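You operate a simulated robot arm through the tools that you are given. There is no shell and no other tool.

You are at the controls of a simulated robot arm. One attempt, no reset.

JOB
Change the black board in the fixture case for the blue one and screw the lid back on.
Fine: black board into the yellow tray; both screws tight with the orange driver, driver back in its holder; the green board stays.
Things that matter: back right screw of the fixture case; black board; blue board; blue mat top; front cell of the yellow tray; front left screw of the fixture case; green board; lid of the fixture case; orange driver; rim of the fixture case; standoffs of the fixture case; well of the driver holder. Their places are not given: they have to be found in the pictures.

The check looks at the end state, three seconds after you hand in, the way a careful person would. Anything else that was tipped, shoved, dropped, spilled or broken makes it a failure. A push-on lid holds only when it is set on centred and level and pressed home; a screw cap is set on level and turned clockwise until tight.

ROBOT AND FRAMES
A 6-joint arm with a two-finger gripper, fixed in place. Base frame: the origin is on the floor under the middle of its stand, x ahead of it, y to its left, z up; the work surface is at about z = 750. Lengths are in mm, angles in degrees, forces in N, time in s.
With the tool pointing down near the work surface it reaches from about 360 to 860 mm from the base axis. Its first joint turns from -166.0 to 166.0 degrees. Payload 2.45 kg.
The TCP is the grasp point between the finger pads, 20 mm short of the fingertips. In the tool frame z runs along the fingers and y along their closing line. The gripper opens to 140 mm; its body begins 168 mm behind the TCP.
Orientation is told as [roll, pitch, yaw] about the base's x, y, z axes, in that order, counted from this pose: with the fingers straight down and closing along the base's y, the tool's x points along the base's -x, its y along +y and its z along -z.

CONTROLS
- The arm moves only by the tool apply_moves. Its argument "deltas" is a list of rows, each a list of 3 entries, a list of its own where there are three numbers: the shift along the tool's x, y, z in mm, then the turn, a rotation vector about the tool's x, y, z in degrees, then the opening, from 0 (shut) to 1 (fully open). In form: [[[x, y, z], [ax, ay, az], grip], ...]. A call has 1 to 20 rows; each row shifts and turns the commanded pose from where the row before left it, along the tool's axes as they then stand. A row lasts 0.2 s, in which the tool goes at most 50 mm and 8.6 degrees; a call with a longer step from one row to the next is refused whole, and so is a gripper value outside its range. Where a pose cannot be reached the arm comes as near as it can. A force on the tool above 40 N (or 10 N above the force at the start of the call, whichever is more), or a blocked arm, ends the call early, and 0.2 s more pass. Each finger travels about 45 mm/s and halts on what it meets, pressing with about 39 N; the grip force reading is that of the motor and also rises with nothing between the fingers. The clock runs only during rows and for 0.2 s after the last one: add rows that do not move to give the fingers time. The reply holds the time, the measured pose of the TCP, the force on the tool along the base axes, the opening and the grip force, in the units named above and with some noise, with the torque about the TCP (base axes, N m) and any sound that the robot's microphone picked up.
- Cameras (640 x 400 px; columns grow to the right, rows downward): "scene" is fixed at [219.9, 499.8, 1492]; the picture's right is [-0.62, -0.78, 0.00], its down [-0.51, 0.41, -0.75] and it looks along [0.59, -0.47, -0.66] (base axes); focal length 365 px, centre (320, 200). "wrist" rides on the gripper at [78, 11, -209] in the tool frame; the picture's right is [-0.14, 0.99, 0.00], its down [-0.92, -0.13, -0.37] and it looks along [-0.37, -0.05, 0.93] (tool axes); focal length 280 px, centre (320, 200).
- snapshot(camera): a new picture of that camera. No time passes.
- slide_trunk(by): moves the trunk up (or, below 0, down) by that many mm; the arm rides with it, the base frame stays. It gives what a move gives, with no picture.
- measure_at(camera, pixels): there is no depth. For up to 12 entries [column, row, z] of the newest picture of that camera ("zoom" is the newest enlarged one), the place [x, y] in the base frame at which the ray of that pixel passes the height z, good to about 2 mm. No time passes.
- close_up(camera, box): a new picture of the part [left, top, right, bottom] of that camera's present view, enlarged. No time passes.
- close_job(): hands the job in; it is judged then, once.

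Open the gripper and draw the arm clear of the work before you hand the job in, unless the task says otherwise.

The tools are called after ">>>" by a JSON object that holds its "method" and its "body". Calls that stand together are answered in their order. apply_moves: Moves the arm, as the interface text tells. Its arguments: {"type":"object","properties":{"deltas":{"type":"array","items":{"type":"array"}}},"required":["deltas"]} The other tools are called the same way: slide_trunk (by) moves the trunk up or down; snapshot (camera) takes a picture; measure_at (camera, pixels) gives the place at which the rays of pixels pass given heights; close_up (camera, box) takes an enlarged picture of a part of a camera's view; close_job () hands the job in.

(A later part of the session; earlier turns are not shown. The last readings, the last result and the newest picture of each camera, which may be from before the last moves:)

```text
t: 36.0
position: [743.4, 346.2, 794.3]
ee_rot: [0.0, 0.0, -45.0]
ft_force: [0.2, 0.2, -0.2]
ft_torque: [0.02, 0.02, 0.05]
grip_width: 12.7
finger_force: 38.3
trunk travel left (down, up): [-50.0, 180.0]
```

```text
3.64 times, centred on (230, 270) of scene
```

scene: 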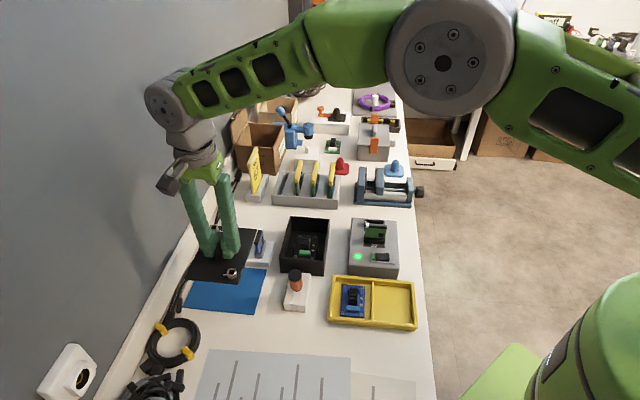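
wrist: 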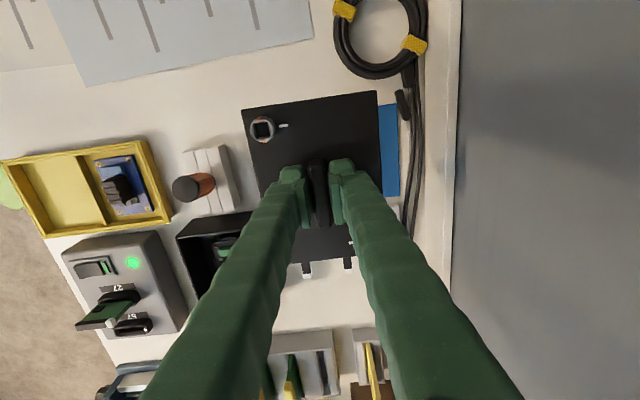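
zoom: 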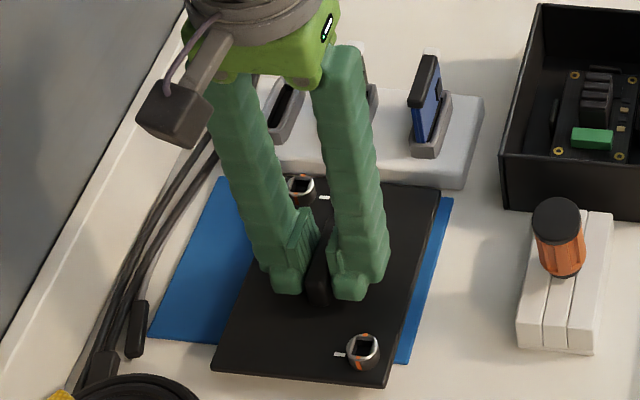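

>>> {"method": "apply_moves", "body": {"deltas": [[[0, 0, 2], [0, 0, 0], 0.0], [[0, 0, 2], [0, 0, 0], 0.0], [[0, 0, 0], [0, 0, 0], 0.0]]}}

>>> {"method": "close_up", "body": {"camera": "scene", "box": [175, 215, 285, 325]}}

```text
t: 36.8
position: [744.5, 346.4, 791.3]
ee_rot: [0.1, 0.0, -44.9]
ft_force: [-4.2, -2.3, 15.7]
ft_torque: [0.11, 0.21, 0.0]
grip_width: 12.5
finger_force: 39.2
trunk travel left (down, up): [-50.0, 180.0]
```

```text
3.64 times, centred on (230, 270) of scene
```

zoom: 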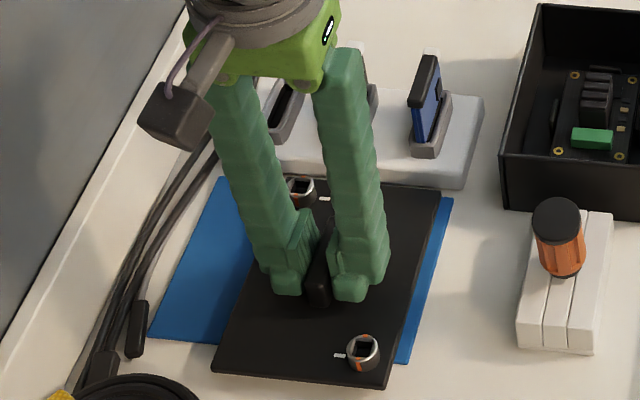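

Contact at 15.7 N: the lid rests on the mat. I open the fingers and rise.

>>> {"method": "apply_moves", "body": {"deltas": [[[0, 0, -0.8], [0, 0, 0], 0.0], [[0, 0, 0], [0, 0, 0], 0.2], [[0, 0, 0], [0, 0, 0], 0.35], [[0, 0, 0], [0, 0, 0], 0.35], [[0, 0, 0], [0, 0, 0], 0.35]]}}

>>> {"method": "apply_moves", "body": {"deltas": [[[0, 0, -20], [0, 0, 0], 0.35], [[0, 0, -40], [0, 0, 0], 0.35], [[0, 0, -45], [0, 0, 0], 0.35], [[0, 0, -45], [0, 0, 0], 0.35], [[0, 0, 0], [0, 0, 0], 0.35]]}}

>>> {"method": "snapshot", "body": {"camera": "wrist"}}

>>> {"method": "close_up", "body": {"camera": "scene", "box": [175, 215, 335, 325]}}

```text
t: 38.0
position: [744.2, 346.9, 790.7]
ee_rot: [-0.1, 0.0, -44.8]
ft_force: [0.4, 0.7, -0.6]
ft_torque: [0.0, -0.02, -0.02]
grip_width: 49.1
finger_force: 0.1
trunk travel left (down, up): [-50.0, 180.0]
```

```text
t: 39.2
position: [744.3, 346.7, 943.5]
ee_rot: [0.0, 0.0, -44.8]
ft_force: [0.1, 0.1, 0.5]
ft_torque: [-0.01, 0.04, 0.0]
grip_width: 49.0
finger_force: 0.1
trunk travel left (down, up): [-50.0, 180.0]
```

```text
taken
```

wrist: 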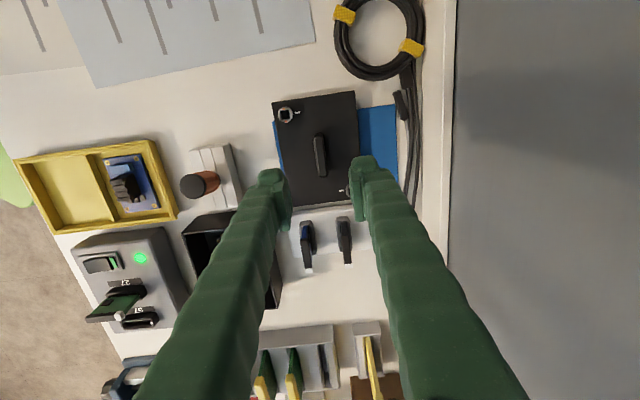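

```text
3.64 times, centred on (255, 270) of scene
```

zoom: 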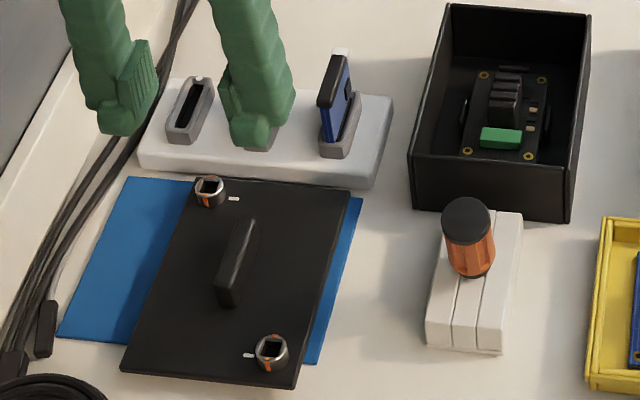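

The lid rests well on the mat. I go over the open case at (746,130) to look at the black board.

>>> {"method": "apply_moves", "body": {"deltas": [[[-25.7, -25.3, 0], [0, 0, 0], 0.5], [[-25.7, -25.3, 0], [0, 0, 0], 0.7], [[-25.7, -25.3, 0], [0, 0, 0], 0.9], [[-25.7, -25.3, 0], [0, 0, 0], 1.0], [[-25.7, -25.3, 0], [0, 0, 0], 1.0], [[-25.7, -25.3, 0], [0, 0, 0], 1.0], [[0, 0, 0], [0, 0, 0], 1.0], [[0, 0, 0], [0, 0, 0], 1.0]]}}

>>> {"method": "snapshot", "body": {"camera": "wrist"}}

>>> {"method": "close_up", "body": {"camera": "wrist", "box": [255, 90, 385, 210]}}

>>> {"method": "close_up", "body": {"camera": "scene", "box": [275, 210, 335, 280]}}

```text
t: 41.0
position: [748.7, 130.4, 941.2]
ee_rot: [0.0, -0.1, -45.0]
ft_force: [0.7, 0.2, 0.5]
ft_torque: [-0.03, 0.03, 0.0]
grip_width: 140.2
finger_force: 0.0
trunk travel left (down, up): [-50.0, 180.0]
```

```text
taken
```

wrist: 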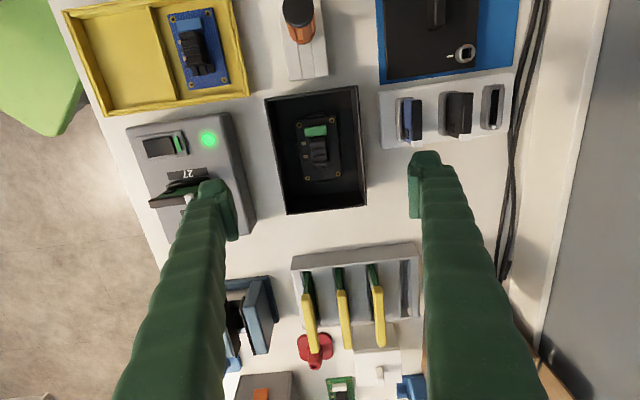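

```text
3.33 times, centred on (320, 150) of wrist
```

zoom: 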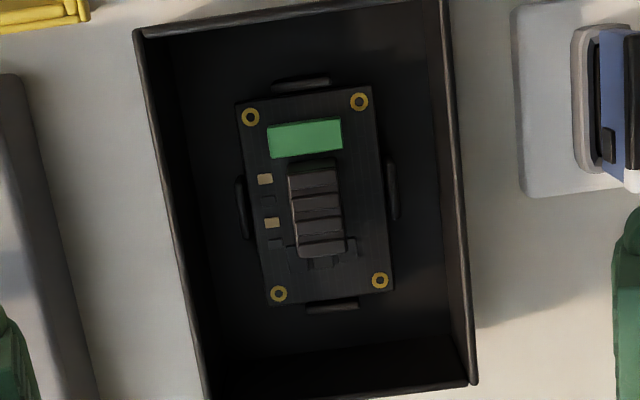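

```text
5.71 times, centred on (305, 245) of scene
```

zoom: 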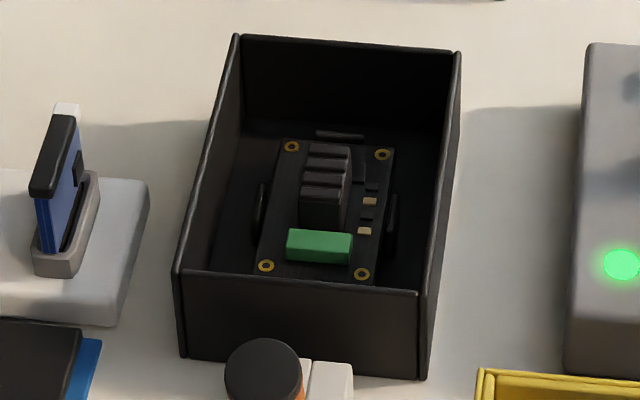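

The board sits between four locating tabs, with a tall finned black block in its middle and a green connector. I triangulate the block top, board corners and rim.

>>> {"method": "measure_at", "body": {"camera": "wrist", "pixels": [[319.1, 152.4, 780], [319.1, 152.4, 780], [319.1, 152.4, 780], [319.1, 152.4, 800], [319.1, 152.4, 800], [319.1, 152.4, 800], [299.3, 125.2, 768], [332, 120.5, 768], [338.3, 174.1, 768], [307.7, 178.3, 768]]}}

>>> {"method": "measure_at", "body": {"camera": "scene", "pixels": [[306.4, 239.7, 780], [306.4, 239.7, 780], [306.4, 239.7, 780], [306.4, 239.7, 800], [306.4, 239.7, 800], [306.4, 239.7, 800], [300, 235.7, 768], [315.6, 237, 768], [312.3, 258, 768], [295.5, 256.5, 768]]}}

>>> {"method": "close_up", "body": {"camera": "wrist", "box": [290, 110, 350, 190]}}

>>> {"method": "close_up", "body": {"camera": "scene", "box": [290, 228, 325, 262]}}

```text
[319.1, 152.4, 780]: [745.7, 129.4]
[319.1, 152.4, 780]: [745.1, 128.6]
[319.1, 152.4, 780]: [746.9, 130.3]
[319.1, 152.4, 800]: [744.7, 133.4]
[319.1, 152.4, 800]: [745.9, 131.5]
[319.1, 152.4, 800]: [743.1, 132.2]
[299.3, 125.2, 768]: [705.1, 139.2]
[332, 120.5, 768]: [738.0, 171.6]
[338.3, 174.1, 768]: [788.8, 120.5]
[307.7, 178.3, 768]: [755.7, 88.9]
```

```text
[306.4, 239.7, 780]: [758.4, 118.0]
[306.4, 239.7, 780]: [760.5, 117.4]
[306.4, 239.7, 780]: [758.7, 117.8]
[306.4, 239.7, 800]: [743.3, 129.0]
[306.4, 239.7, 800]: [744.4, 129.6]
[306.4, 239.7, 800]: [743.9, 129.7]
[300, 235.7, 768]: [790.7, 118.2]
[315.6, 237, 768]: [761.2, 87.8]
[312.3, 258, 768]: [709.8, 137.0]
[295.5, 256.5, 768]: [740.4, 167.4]
```

```text
5.00 times, centred on (320, 150) of wrist
```

zoom: 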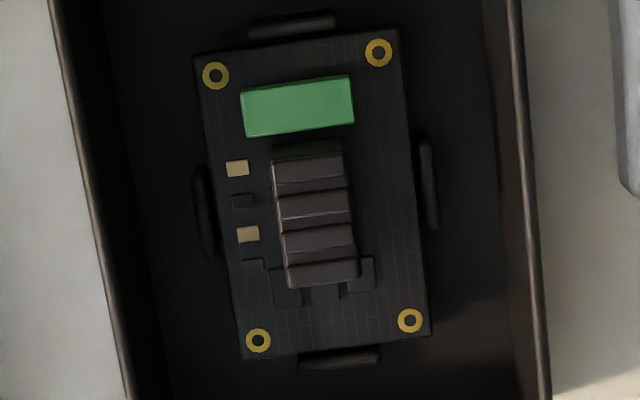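

```text
11.76 times, centred on (308, 245) of scene
```

zoom: 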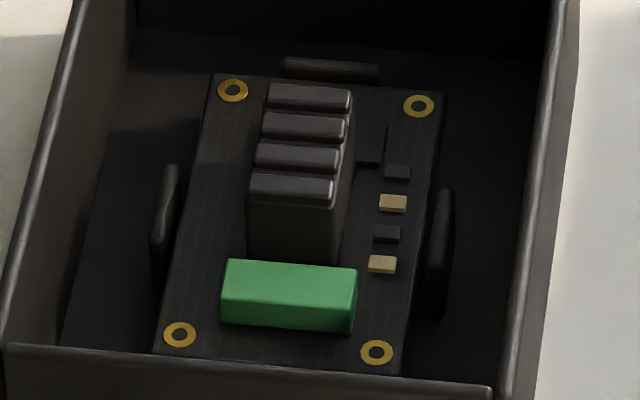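

>>> {"method": "measure_at", "body": {"camera": "wrist", "pixels": [[296.6, 152, 770], [296.6, 152, 770], [296.6, 152, 790], [296.6, 152, 790], [341.8, 147, 770], [341.8, 147, 790], [319.2, 154.4, 797], [319.2, 154.4, 797]]}}

>>> {"method": "measure_at", "body": {"camera": "scene", "pixels": [[318.6, 247.5, 770], [318.6, 247.5, 770], [318.6, 247.5, 790], [318.6, 247.5, 790], [295.1, 246.5, 770], [295.1, 246.5, 790], [306.4, 240.15, 797], [306.4, 240.15, 797]]}}

```text
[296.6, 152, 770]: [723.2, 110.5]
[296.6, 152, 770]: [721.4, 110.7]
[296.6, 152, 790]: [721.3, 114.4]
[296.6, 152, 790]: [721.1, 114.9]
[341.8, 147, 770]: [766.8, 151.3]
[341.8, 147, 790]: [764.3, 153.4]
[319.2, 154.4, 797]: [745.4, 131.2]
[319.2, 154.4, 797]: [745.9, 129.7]
```

```text
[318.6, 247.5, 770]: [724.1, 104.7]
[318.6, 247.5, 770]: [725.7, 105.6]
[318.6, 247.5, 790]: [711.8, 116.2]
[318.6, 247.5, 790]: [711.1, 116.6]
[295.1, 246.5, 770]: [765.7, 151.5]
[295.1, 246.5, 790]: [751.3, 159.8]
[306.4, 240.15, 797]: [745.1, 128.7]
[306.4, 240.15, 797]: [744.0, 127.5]
```

Board top is ≈772, block top ≈797 at (746,130), tabs reach ≈778. I narrow the fingers to about 36 mm, centre, and descend part way to check alignment.

>>> {"method": "apply_moves", "body": {"deltas": [[[0.7, -1.0, 20], [0, 0, 0], 0.7], [[0, 0, 30], [0, 0, 0], 0.5], [[0, 0, 30], [0, 0, 0], 0.3], [[0, 0, 20], [0, 0, 0], 0.26], [[0, 0, 0], [0, 0, 0], 0.26], [[0, 0, 0], [0, 0, 0], 0.26], [[0, 0, 0], [0, 0, 0], 0.26]]}}

>>> {"method": "close_up", "body": {"camera": "wrist", "box": [270, 120, 370, 220]}}

>>> {"method": "close_up", "body": {"camera": "scene", "box": [275, 210, 335, 280]}}

```text
t: 42.6
position: [746.9, 130.0, 839.2]
ee_rot: [0.0, -0.1, -44.9]
ft_force: [0.9, 0.6, 0.8]
ft_torque: [0.01, -0.02, 0.01]
grip_width: 36.4
finger_force: 0.0
trunk travel left (down, up): [-50.0, 180.0]
```

```text
4.00 times, centred on (320, 170) of wrist
```

zoom: 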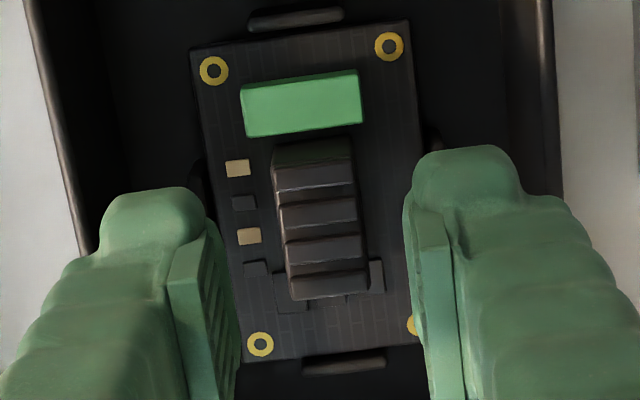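

```text
5.71 times, centred on (305, 245) of scene
```

zoom: 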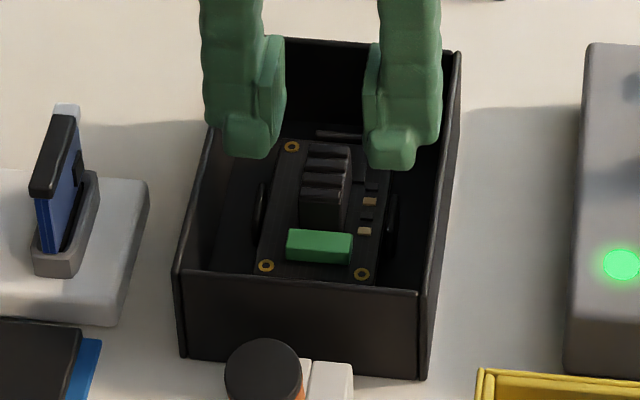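

The block is centred between the fingers (about 2 mm toward +x). I shift 2 mm and descend to z≈803, then close gently.

>>> {"method": "apply_moves", "body": {"deltas": [[[2, 0, 10], [0, 0, 0], 0.26], [[0, 0, 14], [0, 0, 0], 0.26], [[0, 0, 12.5], [0, 0, 0], 0.26], [[0, 0, 0], [0, 0, 0], 0.26]]}}

>>> {"method": "close_up", "body": {"camera": "wrist", "box": [270, 130, 370, 230]}}

>>> {"method": "close_up", "body": {"camera": "scene", "box": [285, 220, 330, 265]}}

```text
t: 43.6
position: [744.7, 132.0, 804.6]
ee_rot: [0.0, 0.0, -44.9]
ft_force: [-0.2, -0.3, 0.0]
ft_torque: [-0.02, 0.0, 0.01]
grip_width: 36.7
finger_force: 0.1
trunk travel left (down, up): [-50.0, 180.0]
```

```text
4.00 times, centred on (320, 180) of wrist
```

zoom: 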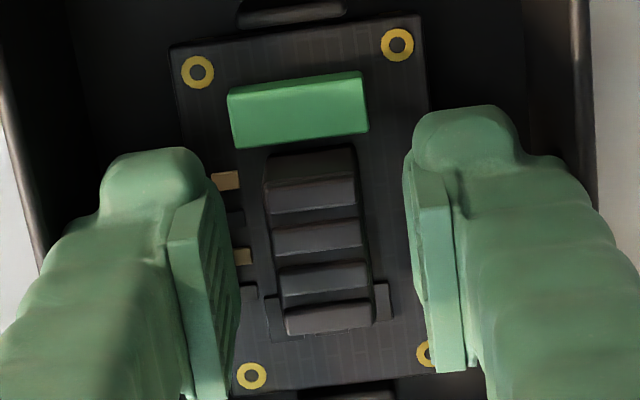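

```text
8.89 times, centred on (308, 242) of scene
```

zoom: 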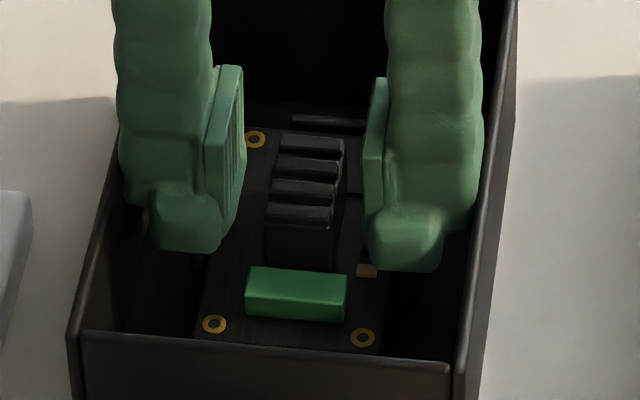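

Fingers are either side of the block with the tips just above the tabs. I close on it.

>>> {"method": "apply_moves", "body": {"deltas": [[[0, 0, 0], [0, 0, 0], 0.18], [[0, 0, 0], [0, 0, 0], 0.12], [[0, 0, 0], [0, 0, 0], 0.05], [[0, 0, 0], [0, 0, 0], 0.0], [[0, 0, 0], [0, 0, 0], 0.0]]}}

>>> {"method": "close_up", "body": {"camera": "wrist", "box": [270, 130, 370, 230]}}

>>> {"method": "close_up", "body": {"camera": "scene", "box": [285, 220, 330, 265]}}

```text
t: 44.8
position: [745.1, 131.6, 803.2]
ee_rot: [0.0, 0.0, -44.9]
ft_force: [-0.6, 0.1, -0.8]
ft_torque: [0.02, 0.0, 0.01]
grip_width: 18.6
finger_force: 39.1
trunk travel left (down, up): [-50.0, 180.0]
```

```text
4.00 times, centred on (320, 180) of wrist
```

zoom: 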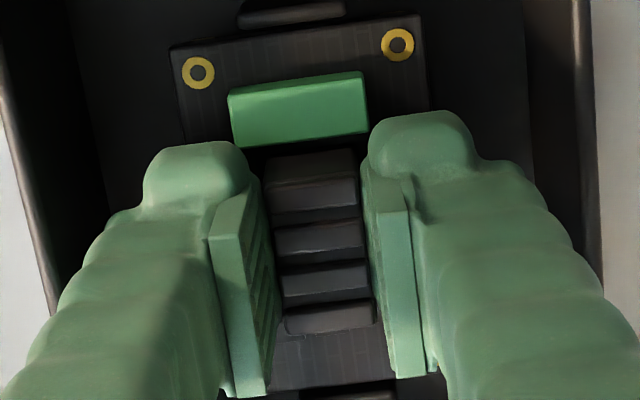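

```text
8.89 times, centred on (308, 242) of scene
```

zoom: 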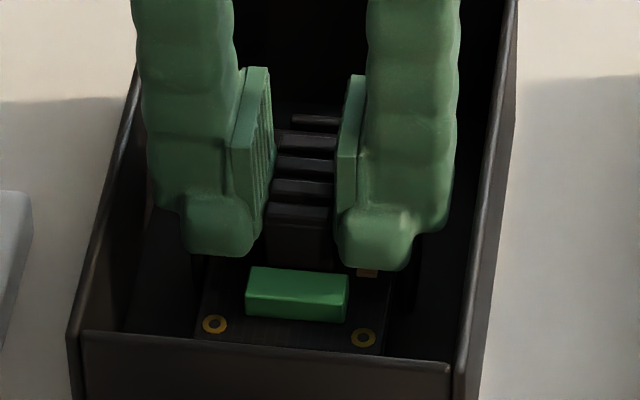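

Gripped at 18.6 mm. I lift slowly and check that the board comes free.

>>> {"method": "apply_moves", "body": {"deltas": [[[0, 0, -4], [0, 0, 0], 0.0], [[0, 0, -8], [0, 0, 0], 0.0], [[0, 0, -15], [0, 0, 0], 0.0], [[0, 0, -30], [0, 0, 0], 0.0], [[0, 0, -40], [0, 0, 0], 0.0], [[0, 0, 0], [0, 0, 0], 0.0]]}}

>>> {"method": "close_up", "body": {"camera": "scene", "box": [275, 195, 345, 280]}}

>>> {"method": "snapshot", "body": {"camera": "wrist"}}

```text
t: 46.2
position: [745.4, 130.7, 900.4]
ee_rot: [-0.1, 0.1, -44.9]
ft_force: [1.1, 0.3, -0.1]
ft_torque: [0.01, -0.01, -0.03]
grip_width: 18.4
finger_force: 39.0
trunk travel left (down, up): [-50.0, 180.0]
```

```text
4.71 times, centred on (310, 238) of scene
```

zoom: 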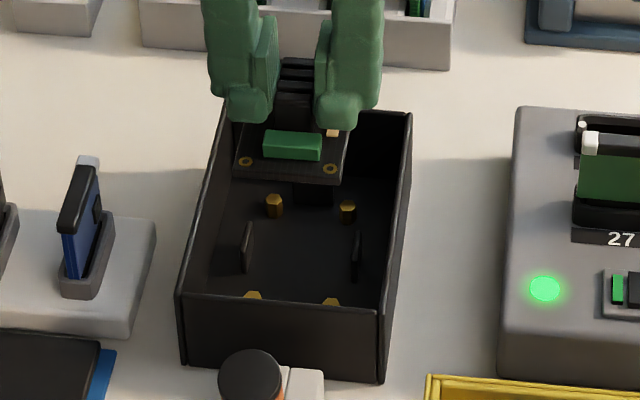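

```text
taken
```

wrist: 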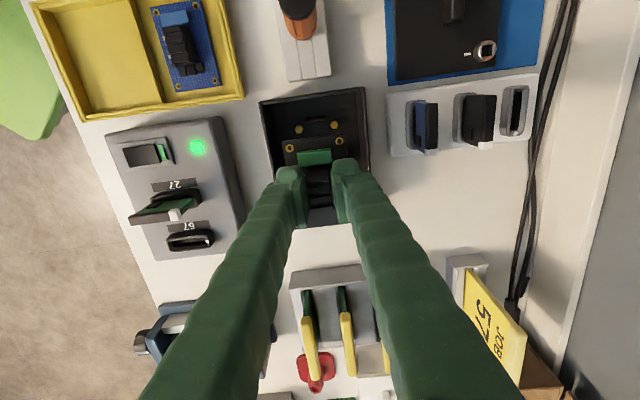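

The black board is free and the case's four brass standoffs are visible. I raise and carry the board over toward the tray's empty front cell, around (495,70).

>>> {"method": "apply_moves", "body": {"deltas": [[[0, 0, -45], [0, 0, 0], 0.0], [[11, -18, 0], [0, 0, 0], 0.0], [[20, -33, 0], [0, 0, 0], 0.0], [[20, -33, 0], [0, 0, 0], 0.0], [[20, -33, 0], [0, 0, 0], 0.0], [[20, -33, 0], [0, 0, 0], 0.0], [[20, -33, 0], [0, 0, 0], 0.0], [[13, -20, 0], [0, 0, 0], 0.0], [[10, -16, 0], [0, 0, 0], 0.0], [[0, 0, 0], [0, 0, 0], 0.0]]}}

>>> {"method": "snapshot", "body": {"camera": "wrist"}}

>>> {"method": "snapshot", "body": {"camera": "scene"}}

>>> {"method": "close_up", "body": {"camera": "scene", "box": [320, 240, 430, 340]}}

```text
t: 48.4
position: [496.1, 69.1, 946.5]
ee_rot: [0.0, 0.1, -45.0]
ft_force: [-0.9, -0.6, 0.0]
ft_torque: [0.02, 0.0, -0.02]
grip_width: 18.7
finger_force: 39.4
trunk travel left (down, up): [-50.0, 180.0]
```

```text
taken
```

wrist: 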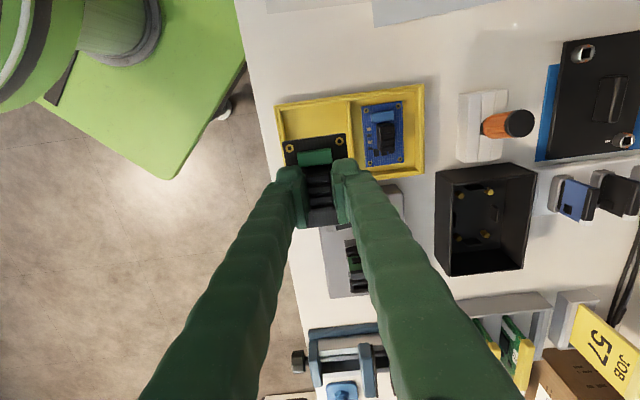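

```text
taken
```

scene: 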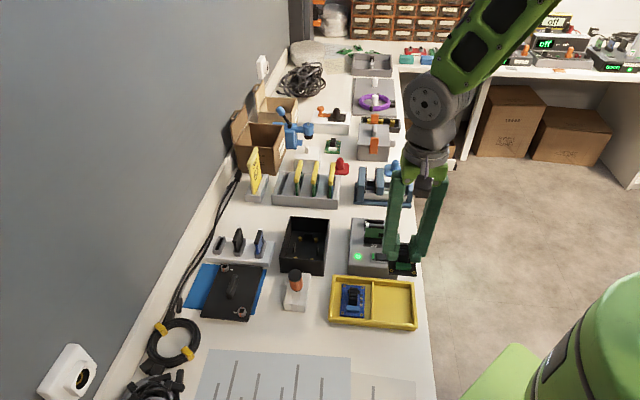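

```text
4.00 times, centred on (375, 290) of scene
```

zoom: 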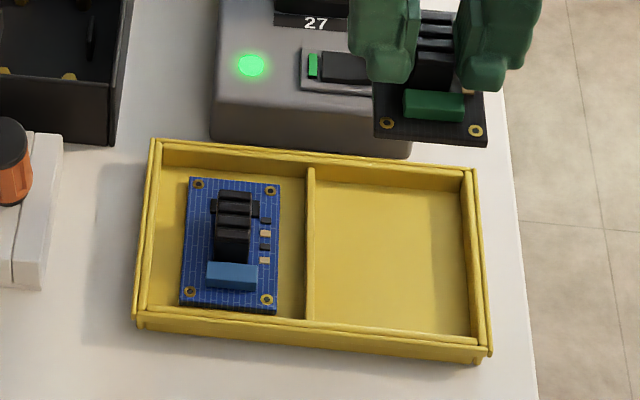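

I measure the tray's corners and divider in both views.

>>> {"method": "measure_at", "body": {"camera": "scene", "pixels": [[332.5, 275, 765], [332.5, 275, 765], [332.5, 275, 785], [332.5, 275, 785], [414.5, 282.5, 772], [414.5, 282.5, 772], [417.5, 325, 772], [417.5, 325, 772], [329.3, 319.5, 772], [329.3, 319.5, 772], [372.5, 281.25, 772], [372, 321.25, 772]]}}

>>> {"method": "measure_at", "body": {"camera": "wrist", "pixels": [[425, 174, 765], [425, 174, 765], [425, 174, 785], [425, 174, 785], [276, 105, 772], [276, 105, 772], [425, 83, 772], [425, 83, 772], [349, 97, 772], [349, 97, 772]]}}

>>> {"method": "close_up", "body": {"camera": "wrist", "box": [265, 70, 435, 190]}}

```text
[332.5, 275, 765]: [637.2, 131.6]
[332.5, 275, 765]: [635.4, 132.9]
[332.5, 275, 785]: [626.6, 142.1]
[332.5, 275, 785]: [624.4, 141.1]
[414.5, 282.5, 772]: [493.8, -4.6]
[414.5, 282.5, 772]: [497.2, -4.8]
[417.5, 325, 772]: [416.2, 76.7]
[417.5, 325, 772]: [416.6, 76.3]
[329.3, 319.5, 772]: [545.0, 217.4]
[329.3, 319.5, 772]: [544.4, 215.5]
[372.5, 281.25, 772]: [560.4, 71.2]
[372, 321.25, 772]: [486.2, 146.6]
```

```text
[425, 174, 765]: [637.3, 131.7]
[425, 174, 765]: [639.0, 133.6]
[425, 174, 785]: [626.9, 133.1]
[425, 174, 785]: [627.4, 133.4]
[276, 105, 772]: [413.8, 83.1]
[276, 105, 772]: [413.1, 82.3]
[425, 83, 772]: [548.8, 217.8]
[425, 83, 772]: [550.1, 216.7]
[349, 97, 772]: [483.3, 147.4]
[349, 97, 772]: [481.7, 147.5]
```

```text
3.33 times, centred on (350, 130) of wrist
```

zoom: 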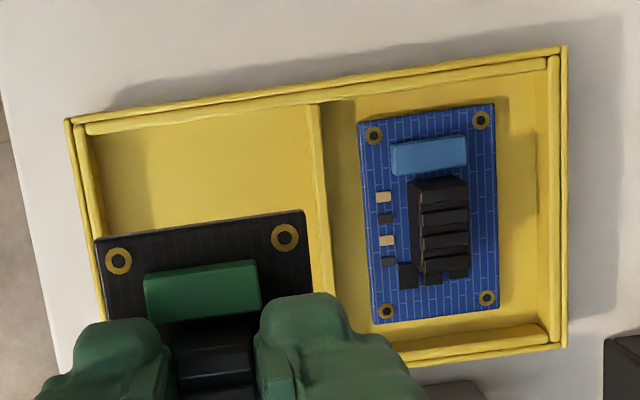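

The front cell's centre is about (492.5,72) with walls to z≈766. I shift there and lower the board to about 15 mm above the tray floor, then check.

>>> {"method": "apply_moves", "body": {"deltas": [[[5.3, -1.1, 0], [0, 0, 0], 0.0], [[0, 0, 40], [0, 0, 0], 0.0], [[0, 0, 40], [0, 0, 0], 0.0], [[0, 0, 40], [0, 0, 0], 0.0], [[0, 0, 22], [0, 0, 0], 0.0], [[0, 0, 0], [0, 0, 0], 0.0]]}}

>>> {"method": "close_up", "body": {"camera": "scene", "box": [320, 240, 430, 340]}}

>>> {"method": "snapshot", "body": {"camera": "wrist"}}

```text
t: 49.8
position: [491.4, 72.2, 804.3]
ee_rot: [0.0, 0.0, -44.9]
ft_force: [1.2, 0.9, -0.8]
ft_torque: [0.02, 0.05, 0.02]
grip_width: 18.5
finger_force: 38.7
trunk travel left (down, up): [-50.0, 180.0]
```

```text
4.00 times, centred on (375, 290) of scene
```

zoom: 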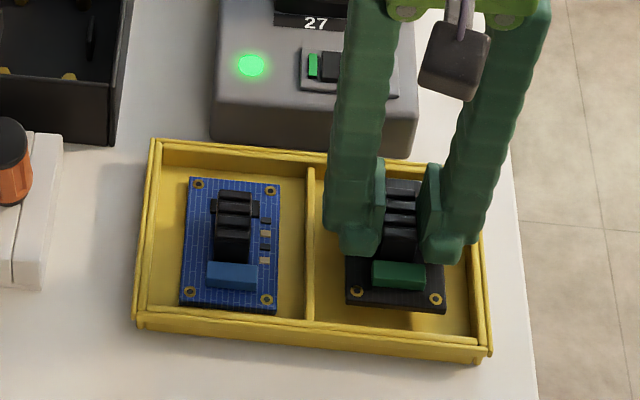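

```text
taken
```

wrist: 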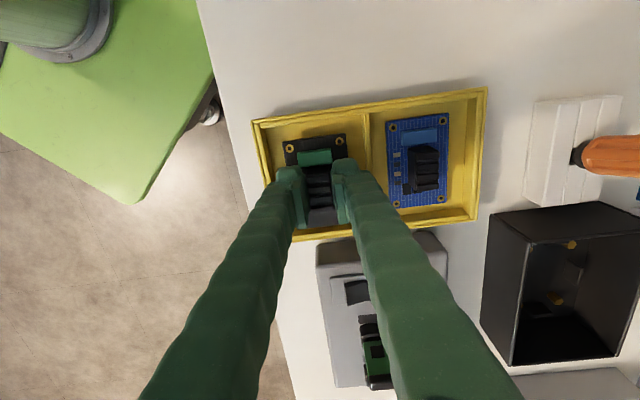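

The board hangs well inside the front cell. I lower in small steps to contact.

>>> {"method": "apply_moves", "body": {"deltas": [[[0, 0, 5], [0, 0, 0], 0.0], [[0, 0, 5], [0, 0, 0], 0.0], [[0, 0, 3], [0, 0, 0], 0.0], [[0, 0, 2], [0, 0, 0], 0.0], [[0, 0, 0], [0, 0, 0], 0.0]]}}

>>> {"method": "close_up", "body": {"camera": "scene", "box": [320, 240, 430, 340]}}

```text
t: 51.0
position: [490.5, 73.4, 791.8]
ee_rot: [0.3, -0.1, -44.8]
ft_force: [-0.7, -3.5, 34.3]
ft_torque: [-0.04, -0.01, -0.03]
grip_width: 18.7
finger_force: 39.2
trunk travel left (down, up): [-50.0, 180.0]
```

```text
4.00 times, centred on (375, 290) of scene
```

zoom: 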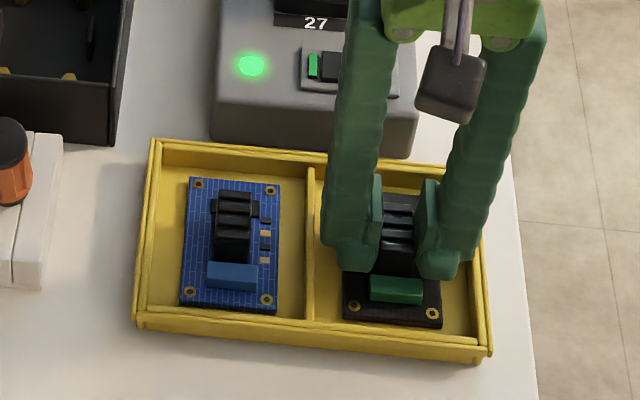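

Contact (34 N): the board is on the tray floor. I relieve the force, open, and rise.

>>> {"method": "apply_moves", "body": {"deltas": [[[0, 0, -2], [0, 0, 0], 0.0], [[0, 0, 0], [0, 0, 0], 0.2], [[0, 0, 0], [0, 0, 0], 0.25], [[0, 0, 0], [0, 0, 0], 0.25], [[0, 0, -15], [0, 0, 0], 0.25], [[0, 0, -40], [0, 0, 0], 0.25], [[0, 0, -40], [0, 0, 0], 0.25], [[0, 0, -40], [0, 0, 0], 0.25], [[0, 0, 0], [0, 0, 0], 0.25]]}}

>>> {"method": "snapshot", "body": {"camera": "wrist"}}

>>> {"method": "close_up", "body": {"camera": "scene", "box": [320, 240, 430, 340]}}

>>> {"method": "close_up", "body": {"camera": "wrist", "box": [265, 70, 435, 190]}}

```text
t: 53.0
position: [489.8, 72.1, 924.9]
ee_rot: [0.0, 0.0, -44.9]
ft_force: [0.4, -0.2, 0.5]
ft_torque: [0.01, -0.03, 0.03]
grip_width: 35.1
finger_force: 0.0
trunk travel left (down, up): [-50.0, 180.0]
```

```text
taken
```

wrist: 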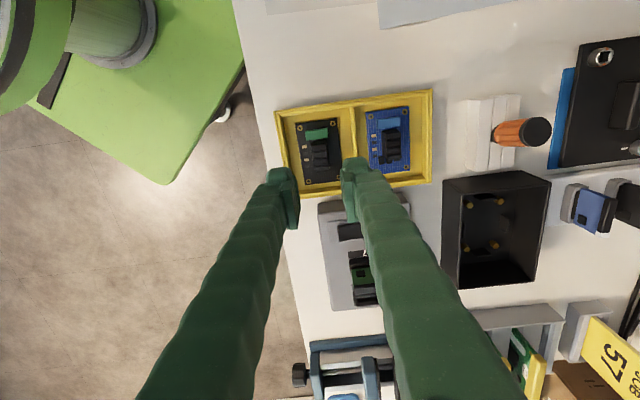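

```text
4.00 times, centred on (375, 290) of scene
```

zoom: 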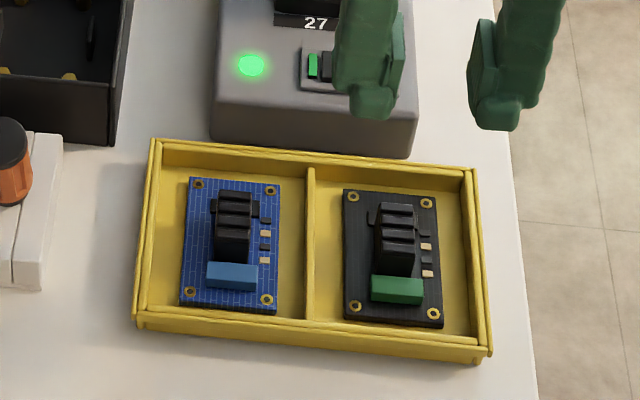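

```text
3.33 times, centred on (350, 130) of wrist
```

zoom: 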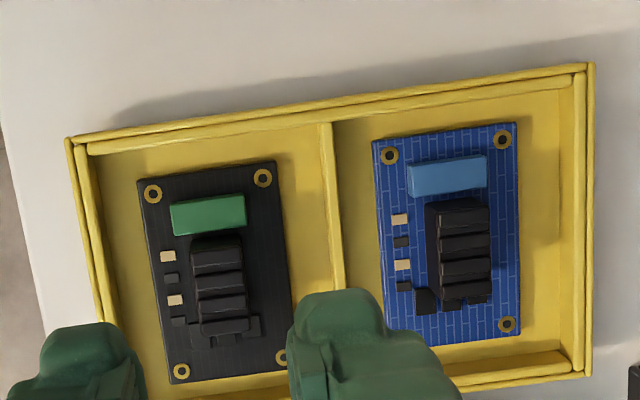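

The black board lies flat in the front cell. Now I measure the blue board's hole positions and block for its pose.

>>> {"method": "measure_at", "body": {"camera": "wrist", "pixels": [[370.7, 116.5, 761], [370.7, 116.5, 761], [370.7, 116.5, 761], [404.7, 111.7, 761], [404.7, 111.7, 761], [404.7, 111.7, 761], [406.2, 167.2, 761], [406.2, 167.2, 761], [406.2, 167.2, 761], [390, 145, 785], [390, 145, 785]]}}

>>> {"method": "measure_at", "body": {"camera": "scene", "pixels": [[344.75, 286, 761], [344.75, 286, 761], [344.75, 286, 761], [362.5, 287.5, 761], [362.5, 287.5, 761], [362.5, 287.5, 761], [361.5, 315, 761], [361.5, 315, 761], [361.5, 315, 761], [342.5, 312.75, 761], [342.5, 312.75, 761], [342.5, 312.75, 761]]}}

```text
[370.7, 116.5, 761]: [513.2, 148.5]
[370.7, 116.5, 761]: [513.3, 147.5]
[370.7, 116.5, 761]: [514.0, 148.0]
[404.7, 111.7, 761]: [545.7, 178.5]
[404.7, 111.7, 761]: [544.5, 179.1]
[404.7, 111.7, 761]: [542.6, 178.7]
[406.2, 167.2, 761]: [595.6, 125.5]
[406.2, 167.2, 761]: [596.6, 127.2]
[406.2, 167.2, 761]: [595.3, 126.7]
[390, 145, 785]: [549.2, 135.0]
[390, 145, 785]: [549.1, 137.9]
```

```text
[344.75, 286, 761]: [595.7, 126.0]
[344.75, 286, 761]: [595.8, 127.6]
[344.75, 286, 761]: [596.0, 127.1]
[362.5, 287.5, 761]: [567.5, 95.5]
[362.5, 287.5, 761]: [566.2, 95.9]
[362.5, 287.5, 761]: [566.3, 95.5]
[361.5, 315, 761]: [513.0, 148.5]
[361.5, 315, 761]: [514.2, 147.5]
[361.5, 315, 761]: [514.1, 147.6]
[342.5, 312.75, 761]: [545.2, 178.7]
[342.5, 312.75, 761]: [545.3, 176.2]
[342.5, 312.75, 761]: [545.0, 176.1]
```

Both cameras agree on the blue board: centre (555.2,137.1), axes at 45°, top z≈761. I move above its block and descend part way to check.

>>> {"method": "apply_moves", "body": {"deltas": [[[0.3, 31, 0], [0, 0, 0], 0.26], [[0.3, 31, 0], [0, 0, 0], 0.26], [[0, 29.8, 0], [0, 0, 0], 0.26], [[0, 0, 40], [0, 0, 0], 0.26], [[0, 0, 40], [0, 0, 0], 0.26], [[0, 0, 0], [0, 0, 0], 0.26], [[0, 0, 0], [0, 0, 0], 0.26]]}}

>>> {"method": "close_up", "body": {"camera": "wrist", "box": [270, 120, 370, 220]}}

>>> {"method": "close_up", "body": {"camera": "scene", "box": [325, 260, 385, 330]}}

```text
t: 54.6
position: [556.5, 138.0, 846.1]
ee_rot: [0.1, 0.1, -45.0]
ft_force: [-0.1, -0.3, 1.4]
ft_torque: [-0.02, 0.02, 0.02]
grip_width: 36.6
finger_force: 0.1
trunk travel left (down, up): [-50.0, 180.0]
```

```text
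4.00 times, centred on (320, 170) of wrist
```

zoom: 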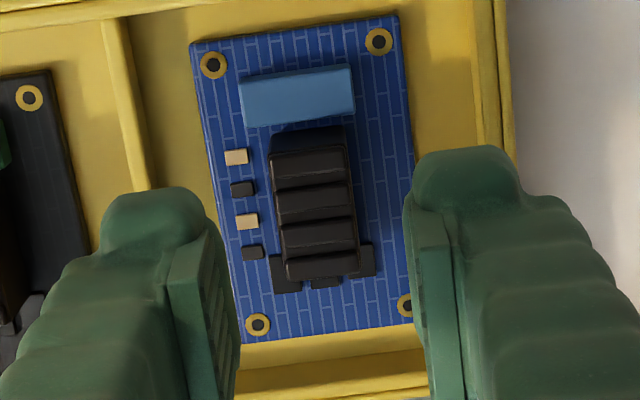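

```text
5.71 times, centred on (355, 295) of scene
```

zoom: 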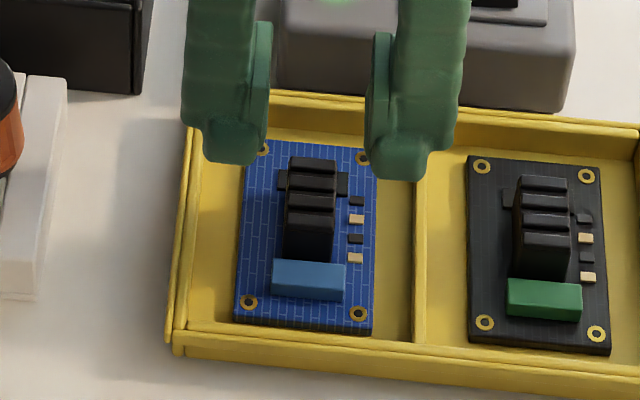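

The block is centred within about 1 mm. I shift -1.2 mm in y, descend to z≈789 and close.

>>> {"method": "apply_moves", "body": {"deltas": [[[0, -1.2, 20], [0, 0, 0], 0.26], [[0, 0, 20], [0, 0, 0], 0.26], [[0, 0, 16.5], [0, 0, 0], 0.26], [[0, 0, 0], [0, 0, 0], 0.26]]}}

>>> {"method": "close_up", "body": {"camera": "wrist", "box": [270, 130, 370, 230]}}

>>> {"method": "close_up", "body": {"camera": "scene", "box": [325, 260, 385, 330]}}

```text
t: 55.6
position: [554.3, 138.2, 789.0]
ee_rot: [0.1, -0.1, -44.9]
ft_force: [-0.1, 0.6, 0.7]
ft_torque: [-0.02, 0.0, -0.02]
grip_width: 36.3
finger_force: 0.0
trunk travel left (down, up): [-50.0, 180.0]
```

```text
4.00 times, centred on (320, 180) of wrist
```

zoom: 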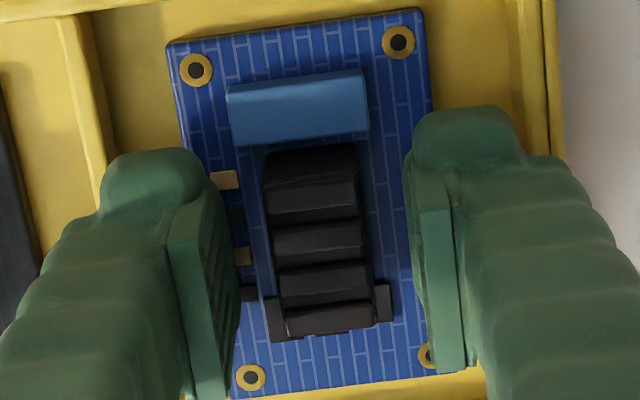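

```text
5.71 times, centred on (355, 295) of scene
```

zoom: 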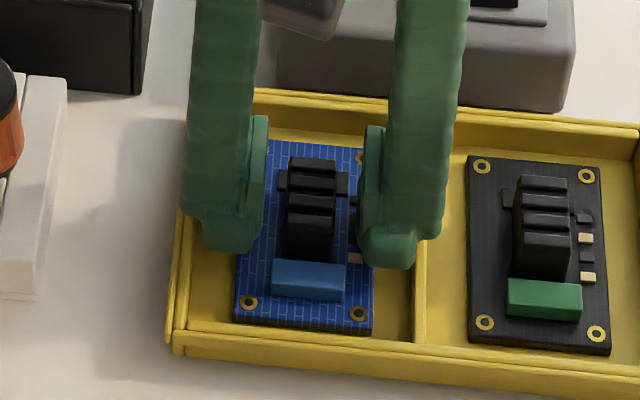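

The view matches the black board's grasp almost exactly. I close on the block and lift.

>>> {"method": "apply_moves", "body": {"deltas": [[[0, 0, 0], [0, 0, 0], 0.18], [[0, 0, 0], [0, 0, 0], 0.12], [[0, 0, 0], [0, 0, 0], 0.05], [[0, 0, 0], [0, 0, 0], 0.0], [[0, 0, 0], [0, 0, 0], 0.0]]}}

>>> {"method": "apply_moves", "body": {"deltas": [[[0, 0, -4], [0, 0, 0], 0.0], [[0, 0, -10], [0, 0, 0], 0.0], [[0, 0, -25], [0, 0, 0], 0.0], [[0, 0, -40], [0, 0, 0], 0.0], [[0, 0, -40], [0, 0, 0], 0.0], [[0, 0, -35], [0, 0, 0], 0.0], [[0, 0, 0], [0, 0, 0], 0.0]]}}

>>> {"method": "close_up", "body": {"camera": "scene", "box": [315, 200, 425, 330]}}

>>> {"method": "close_up", "body": {"camera": "wrist", "box": [270, 130, 370, 230]}}

```text
t: 56.8
position: [554.4, 137.6, 788.8]
ee_rot: [0.1, 0.0, -44.9]
ft_force: [-0.5, -0.1, -0.5]
ft_torque: [0.0, -0.01, 0.01]
grip_width: 18.6
finger_force: 39.1
trunk travel left (down, up): [-50.0, 180.0]
```

```text
t: 58.4
position: [554.4, 138.0, 945.9]
ee_rot: [0.0, 0.1, -44.9]
ft_force: [0.3, 0.2, -0.2]
ft_torque: [0.01, 0.01, 0.01]
grip_width: 18.6
finger_force: 38.7
trunk travel left (down, up): [-50.0, 180.0]
```

```text
3.08 times, centred on (370, 265) of scene
```

zoom: 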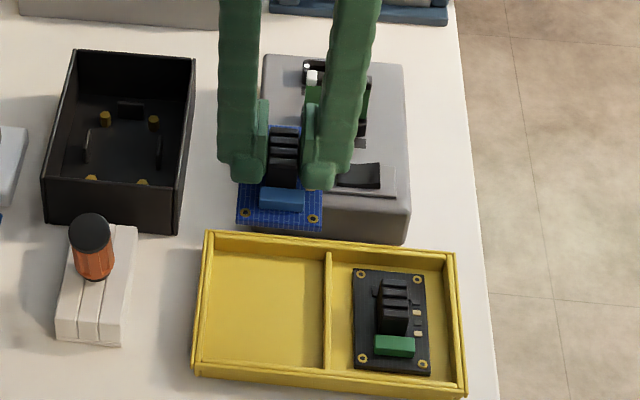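

```text
4.00 times, centred on (320, 180) of wrist
```

zoom: 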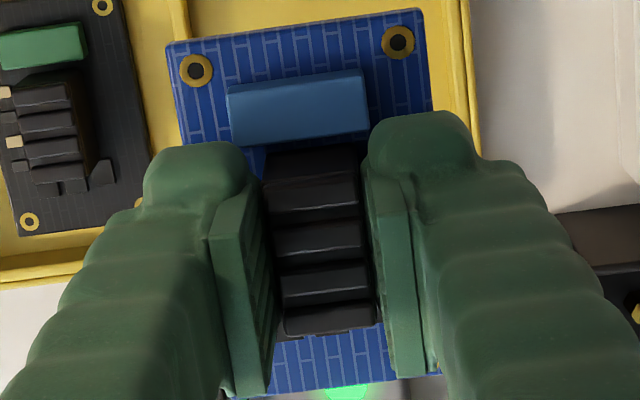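

The blue board is held just as the black one was. I carry it to over the case at (745.1,131.4).

>>> {"method": "apply_moves", "body": {"deltas": [[[-15, 14, 0], [0, 0, 0], 0.0], [[-27, 25.2, 0], [0, 0, 0], 0.0], [[-27, 25.2, 0], [0, 0, 0], 0.0], [[-27, 25.2, 0], [0, 0, 0], 0.0], [[-27, 25.2, 0], [0, 0, 0], 0.0], [[-16.4, 15.4, 0], [0, 0, 0], 0.0], [[0, 0, 0], [0, 0, 0], 0.0]]}}

>>> {"method": "apply_moves", "body": {"deltas": [[[0, 0, 40], [0, 0, 0], 0.0], [[0, 0, 40], [0, 0, 0], 0.0], [[0, 0, 20], [0, 0, 0], 0.0], [[0, 0, 0], [0, 0, 0], 0.0]]}}

>>> {"method": "close_up", "body": {"camera": "scene", "box": [275, 205, 335, 275]}}

>>> {"method": "close_up", "body": {"camera": "wrist", "box": [270, 110, 370, 230]}}

```text
t: 60.0
position: [745.7, 129.5, 942.6]
ee_rot: [0.0, 0.0, -44.9]
ft_force: [0.1, 0.1, -1.1]
ft_torque: [0.04, -0.03, -0.02]
grip_width: 18.1
finger_force: 39.4
trunk travel left (down, up): [-50.0, 180.0]
```

```text
t: 61.0
position: [744.5, 131.1, 844.1]
ee_rot: [0.1, 0.0, -45.0]
ft_force: [0.1, -0.4, -1.0]
ft_torque: [-0.03, 0.01, -0.01]
grip_width: 18.4
finger_force: 38.8
trunk travel left (down, up): [-50.0, 180.0]
```

```text
5.71 times, centred on (305, 240) of scene
```

zoom: 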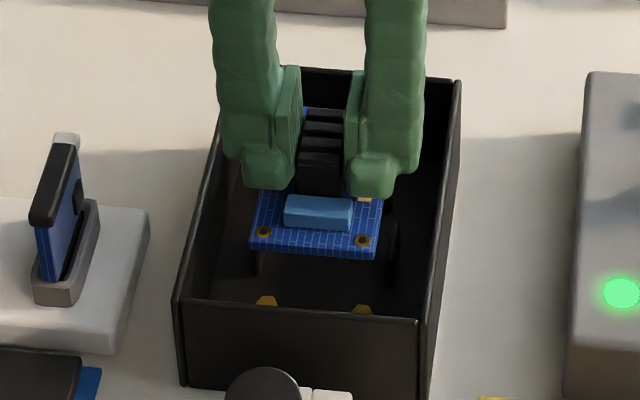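

```text
3.33 times, centred on (320, 170) of wrist
```

zoom: 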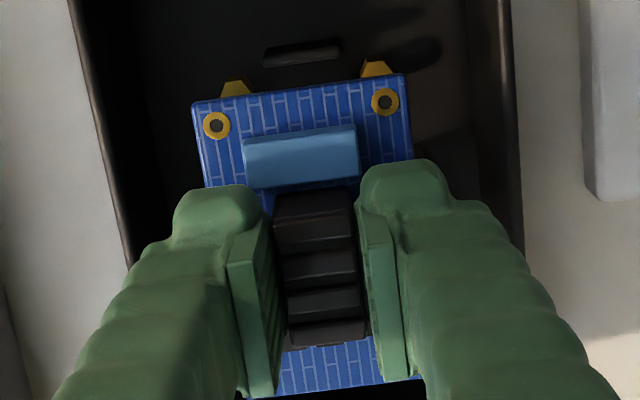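

Predicting the holes' paths, the standoffs lie about 0.8 mm toward +y of the tool; otherwise aligned. I correct and lower slowly.

>>> {"method": "apply_moves", "body": {"deltas": [[[0, 0.8, 0], [0, 0, 0], 0.0], [[0, 0, 15], [0, 0, 0], 0.0], [[0, 0, 10], [0, 0, 0], 0.0], [[0, 0, 6], [0, 0, 0], 0.0], [[0, 0, 0], [0, 0, 0], 0.0]]}}

>>> {"method": "close_up", "body": {"camera": "scene", "box": [285, 225, 330, 265]}}

>>> {"method": "close_up", "body": {"camera": "wrist", "box": [270, 110, 370, 230]}}

```text
t: 62.2
position: [744.7, 131.3, 813.1]
ee_rot: [0.0, 0.0, -44.9]
ft_force: [-0.5, 0.0, -1.7]
ft_torque: [0.0, 0.01, -0.05]
grip_width: 18.4
finger_force: 39.3
trunk travel left (down, up): [-50.0, 180.0]
```

```text
10.00 times, centred on (308, 245) of scene
```

zoom: 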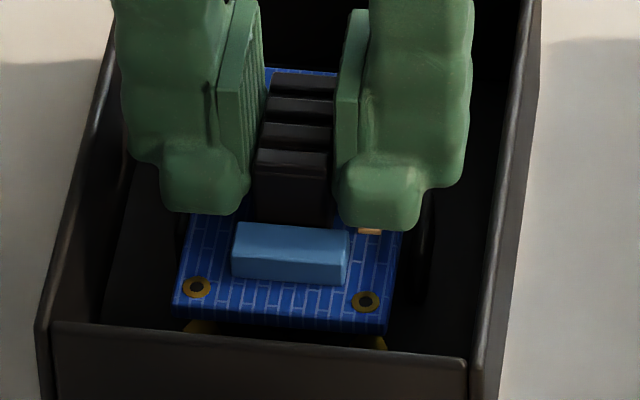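

```text
3.33 times, centred on (320, 170) of wrist
```

zoom: 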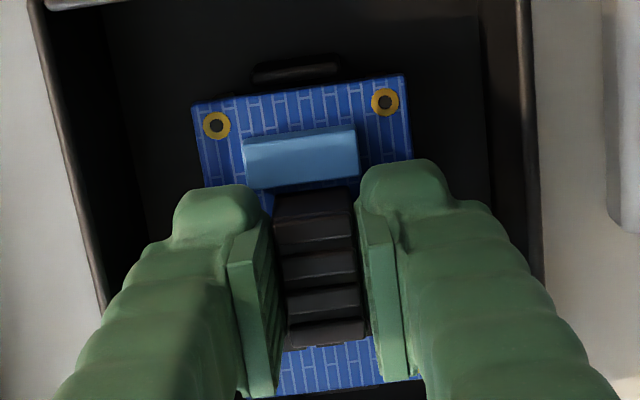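

Still well aligned and above the seat. I continue down in smaller steps to contact.

>>> {"method": "apply_moves", "body": {"deltas": [[[0, 0, 5], [0, 0, 0], 0.0], [[0, 0, 4], [0, 0, 0], 0.0], [[0, 0, 2], [0, 0, 0], 0.0], [[0, 0, 0], [0, 0, 0], 0.0]]}}

>>> {"method": "close_up", "body": {"camera": "scene", "box": [285, 225, 330, 265]}}

>>> {"method": "close_up", "body": {"camera": "wrist", "box": [270, 110, 370, 230]}}

```text
t: 63.2
position: [746.0, 133.4, 800.8]
ee_rot: [-0.1, 0.1, -44.9]
ft_force: [1.0, 0.8, -0.4]
ft_torque: [0.0, -0.02, 0.0]
grip_width: 18.5
finger_force: 38.3
trunk travel left (down, up): [-50.0, 180.0]
```

```text
10.00 times, centred on (308, 245) of scene
```

zoom: 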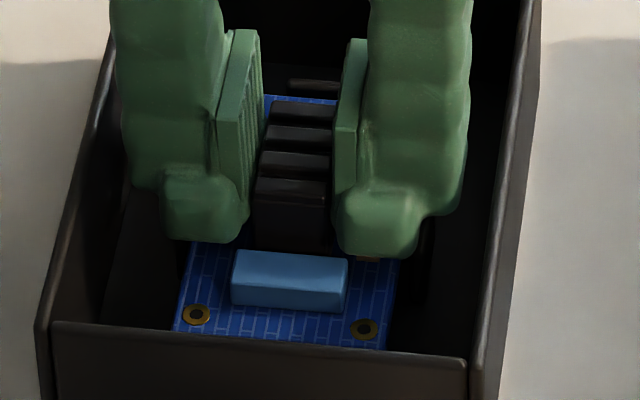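

```text
3.33 times, centred on (320, 170) of wrist
```

zoom: 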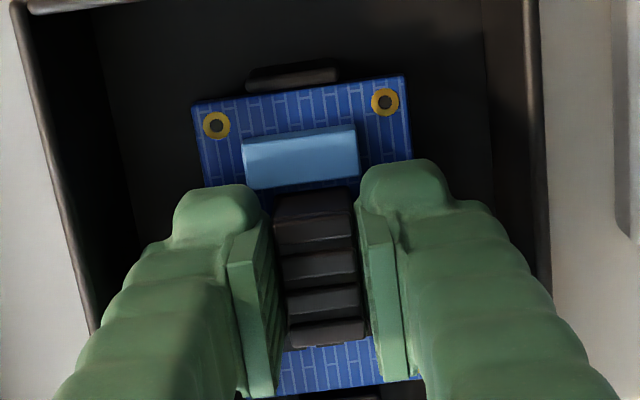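

>>> {"method": "apply_moves", "body": {"deltas": [[[0, 0, 1.5], [0, 0, 0], 0.0], [[0, 0, 1.5], [0, 0, 0], 0.0], [[0, 0, 0], [0, 0, 0], 0.0]]}}

>>> {"method": "close_up", "body": {"camera": "scene", "box": [285, 225, 330, 265]}}

```text
t: 64.0
position: [746.7, 132.4, 801.4]
ee_rot: [0.0, -0.1, -44.9]
ft_force: [-3.0, -1.3, 17.5]
ft_torque: [0.29, 0.37, 0.0]
grip_width: 18.6
finger_force: 39.0
trunk travel left (down, up): [-50.0, 180.0]
```

```text
10.00 times, centred on (308, 245) of scene
```

zoom: 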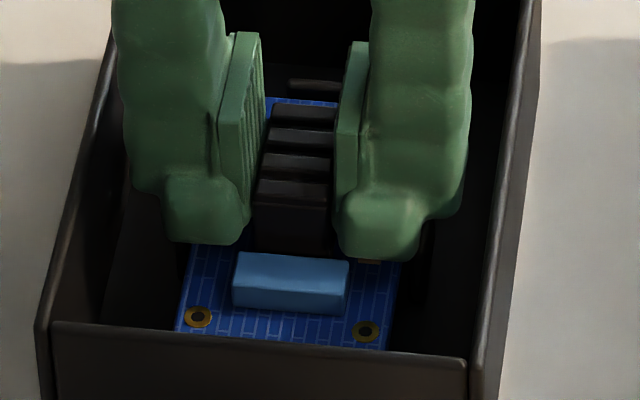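

Contact at 17.5 N at the expected seat height. I relieve it, open slightly and check the board lies on the standoffs between the tabs.

>>> {"method": "apply_moves", "body": {"deltas": [[[0, 0, -1], [0, 0, 0], 0.0], [[0, 0, 0], [0, 0, 0], 0.18], [[0, 0, 0], [0, 0, 0], 0.22], [[0, 0, 0], [0, 0, 0], 0.22], [[0, 0, -15], [0, 0, 0], 0.22], [[0, 0, -30], [0, 0, 0], 0.22], [[0, 0, -40], [0, 0, 0], 0.22], [[0, 0, -40], [0, 0, 0], 0.5], [[0, 0, 0], [0, 0, 0], 1.0], [[0, 0, 0], [0, 0, 0], 1.0]]}}

>>> {"method": "snapshot", "body": {"camera": "wrist"}}

>>> {"method": "close_up", "body": {"camera": "wrist", "box": [260, 100, 380, 210]}}

>>> {"method": "close_up", "body": {"camera": "scene", "box": [285, 220, 330, 265]}}

```text
t: 66.2
position: [746.3, 134.3, 926.6]
ee_rot: [0.1, 0.0, -44.9]
ft_force: [0.2, -0.5, -0.4]
ft_torque: [-0.02, 0.01, -0.02]
grip_width: 100.0
finger_force: 0.1
trunk travel left (down, up): [-50.0, 180.0]
```

```text
taken
```

wrist: 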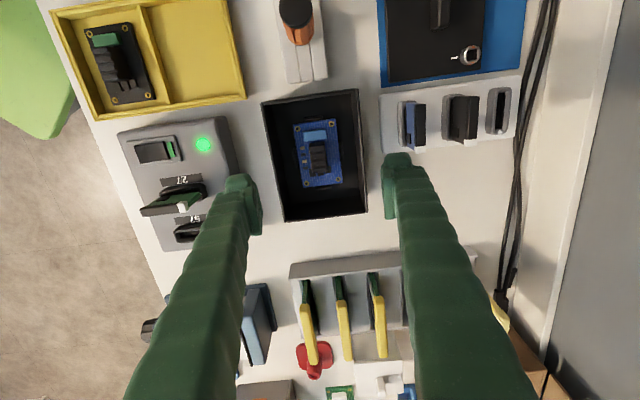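

```text
3.64 times, centred on (320, 155) of wrist
```

zoom: 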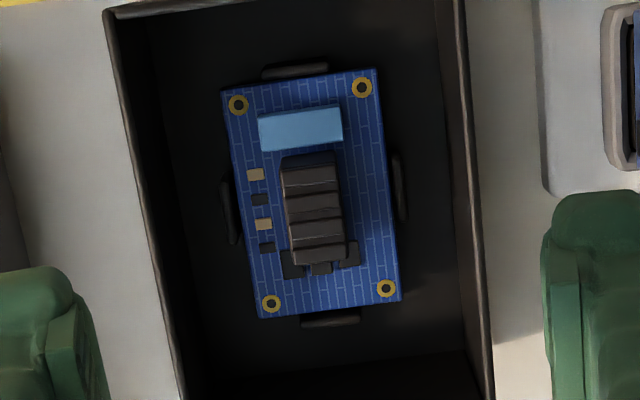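

```text
8.89 times, centred on (308, 242) of scene
```

zoom: 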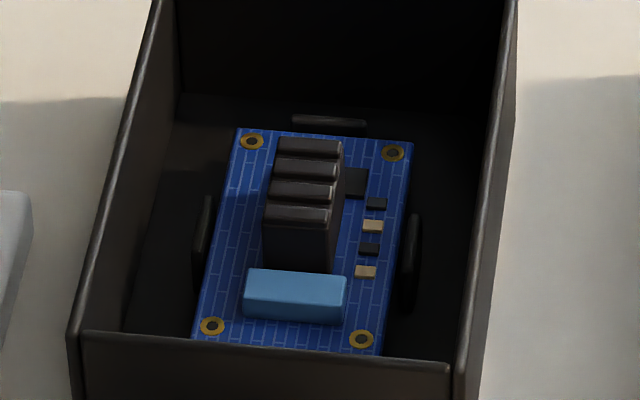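

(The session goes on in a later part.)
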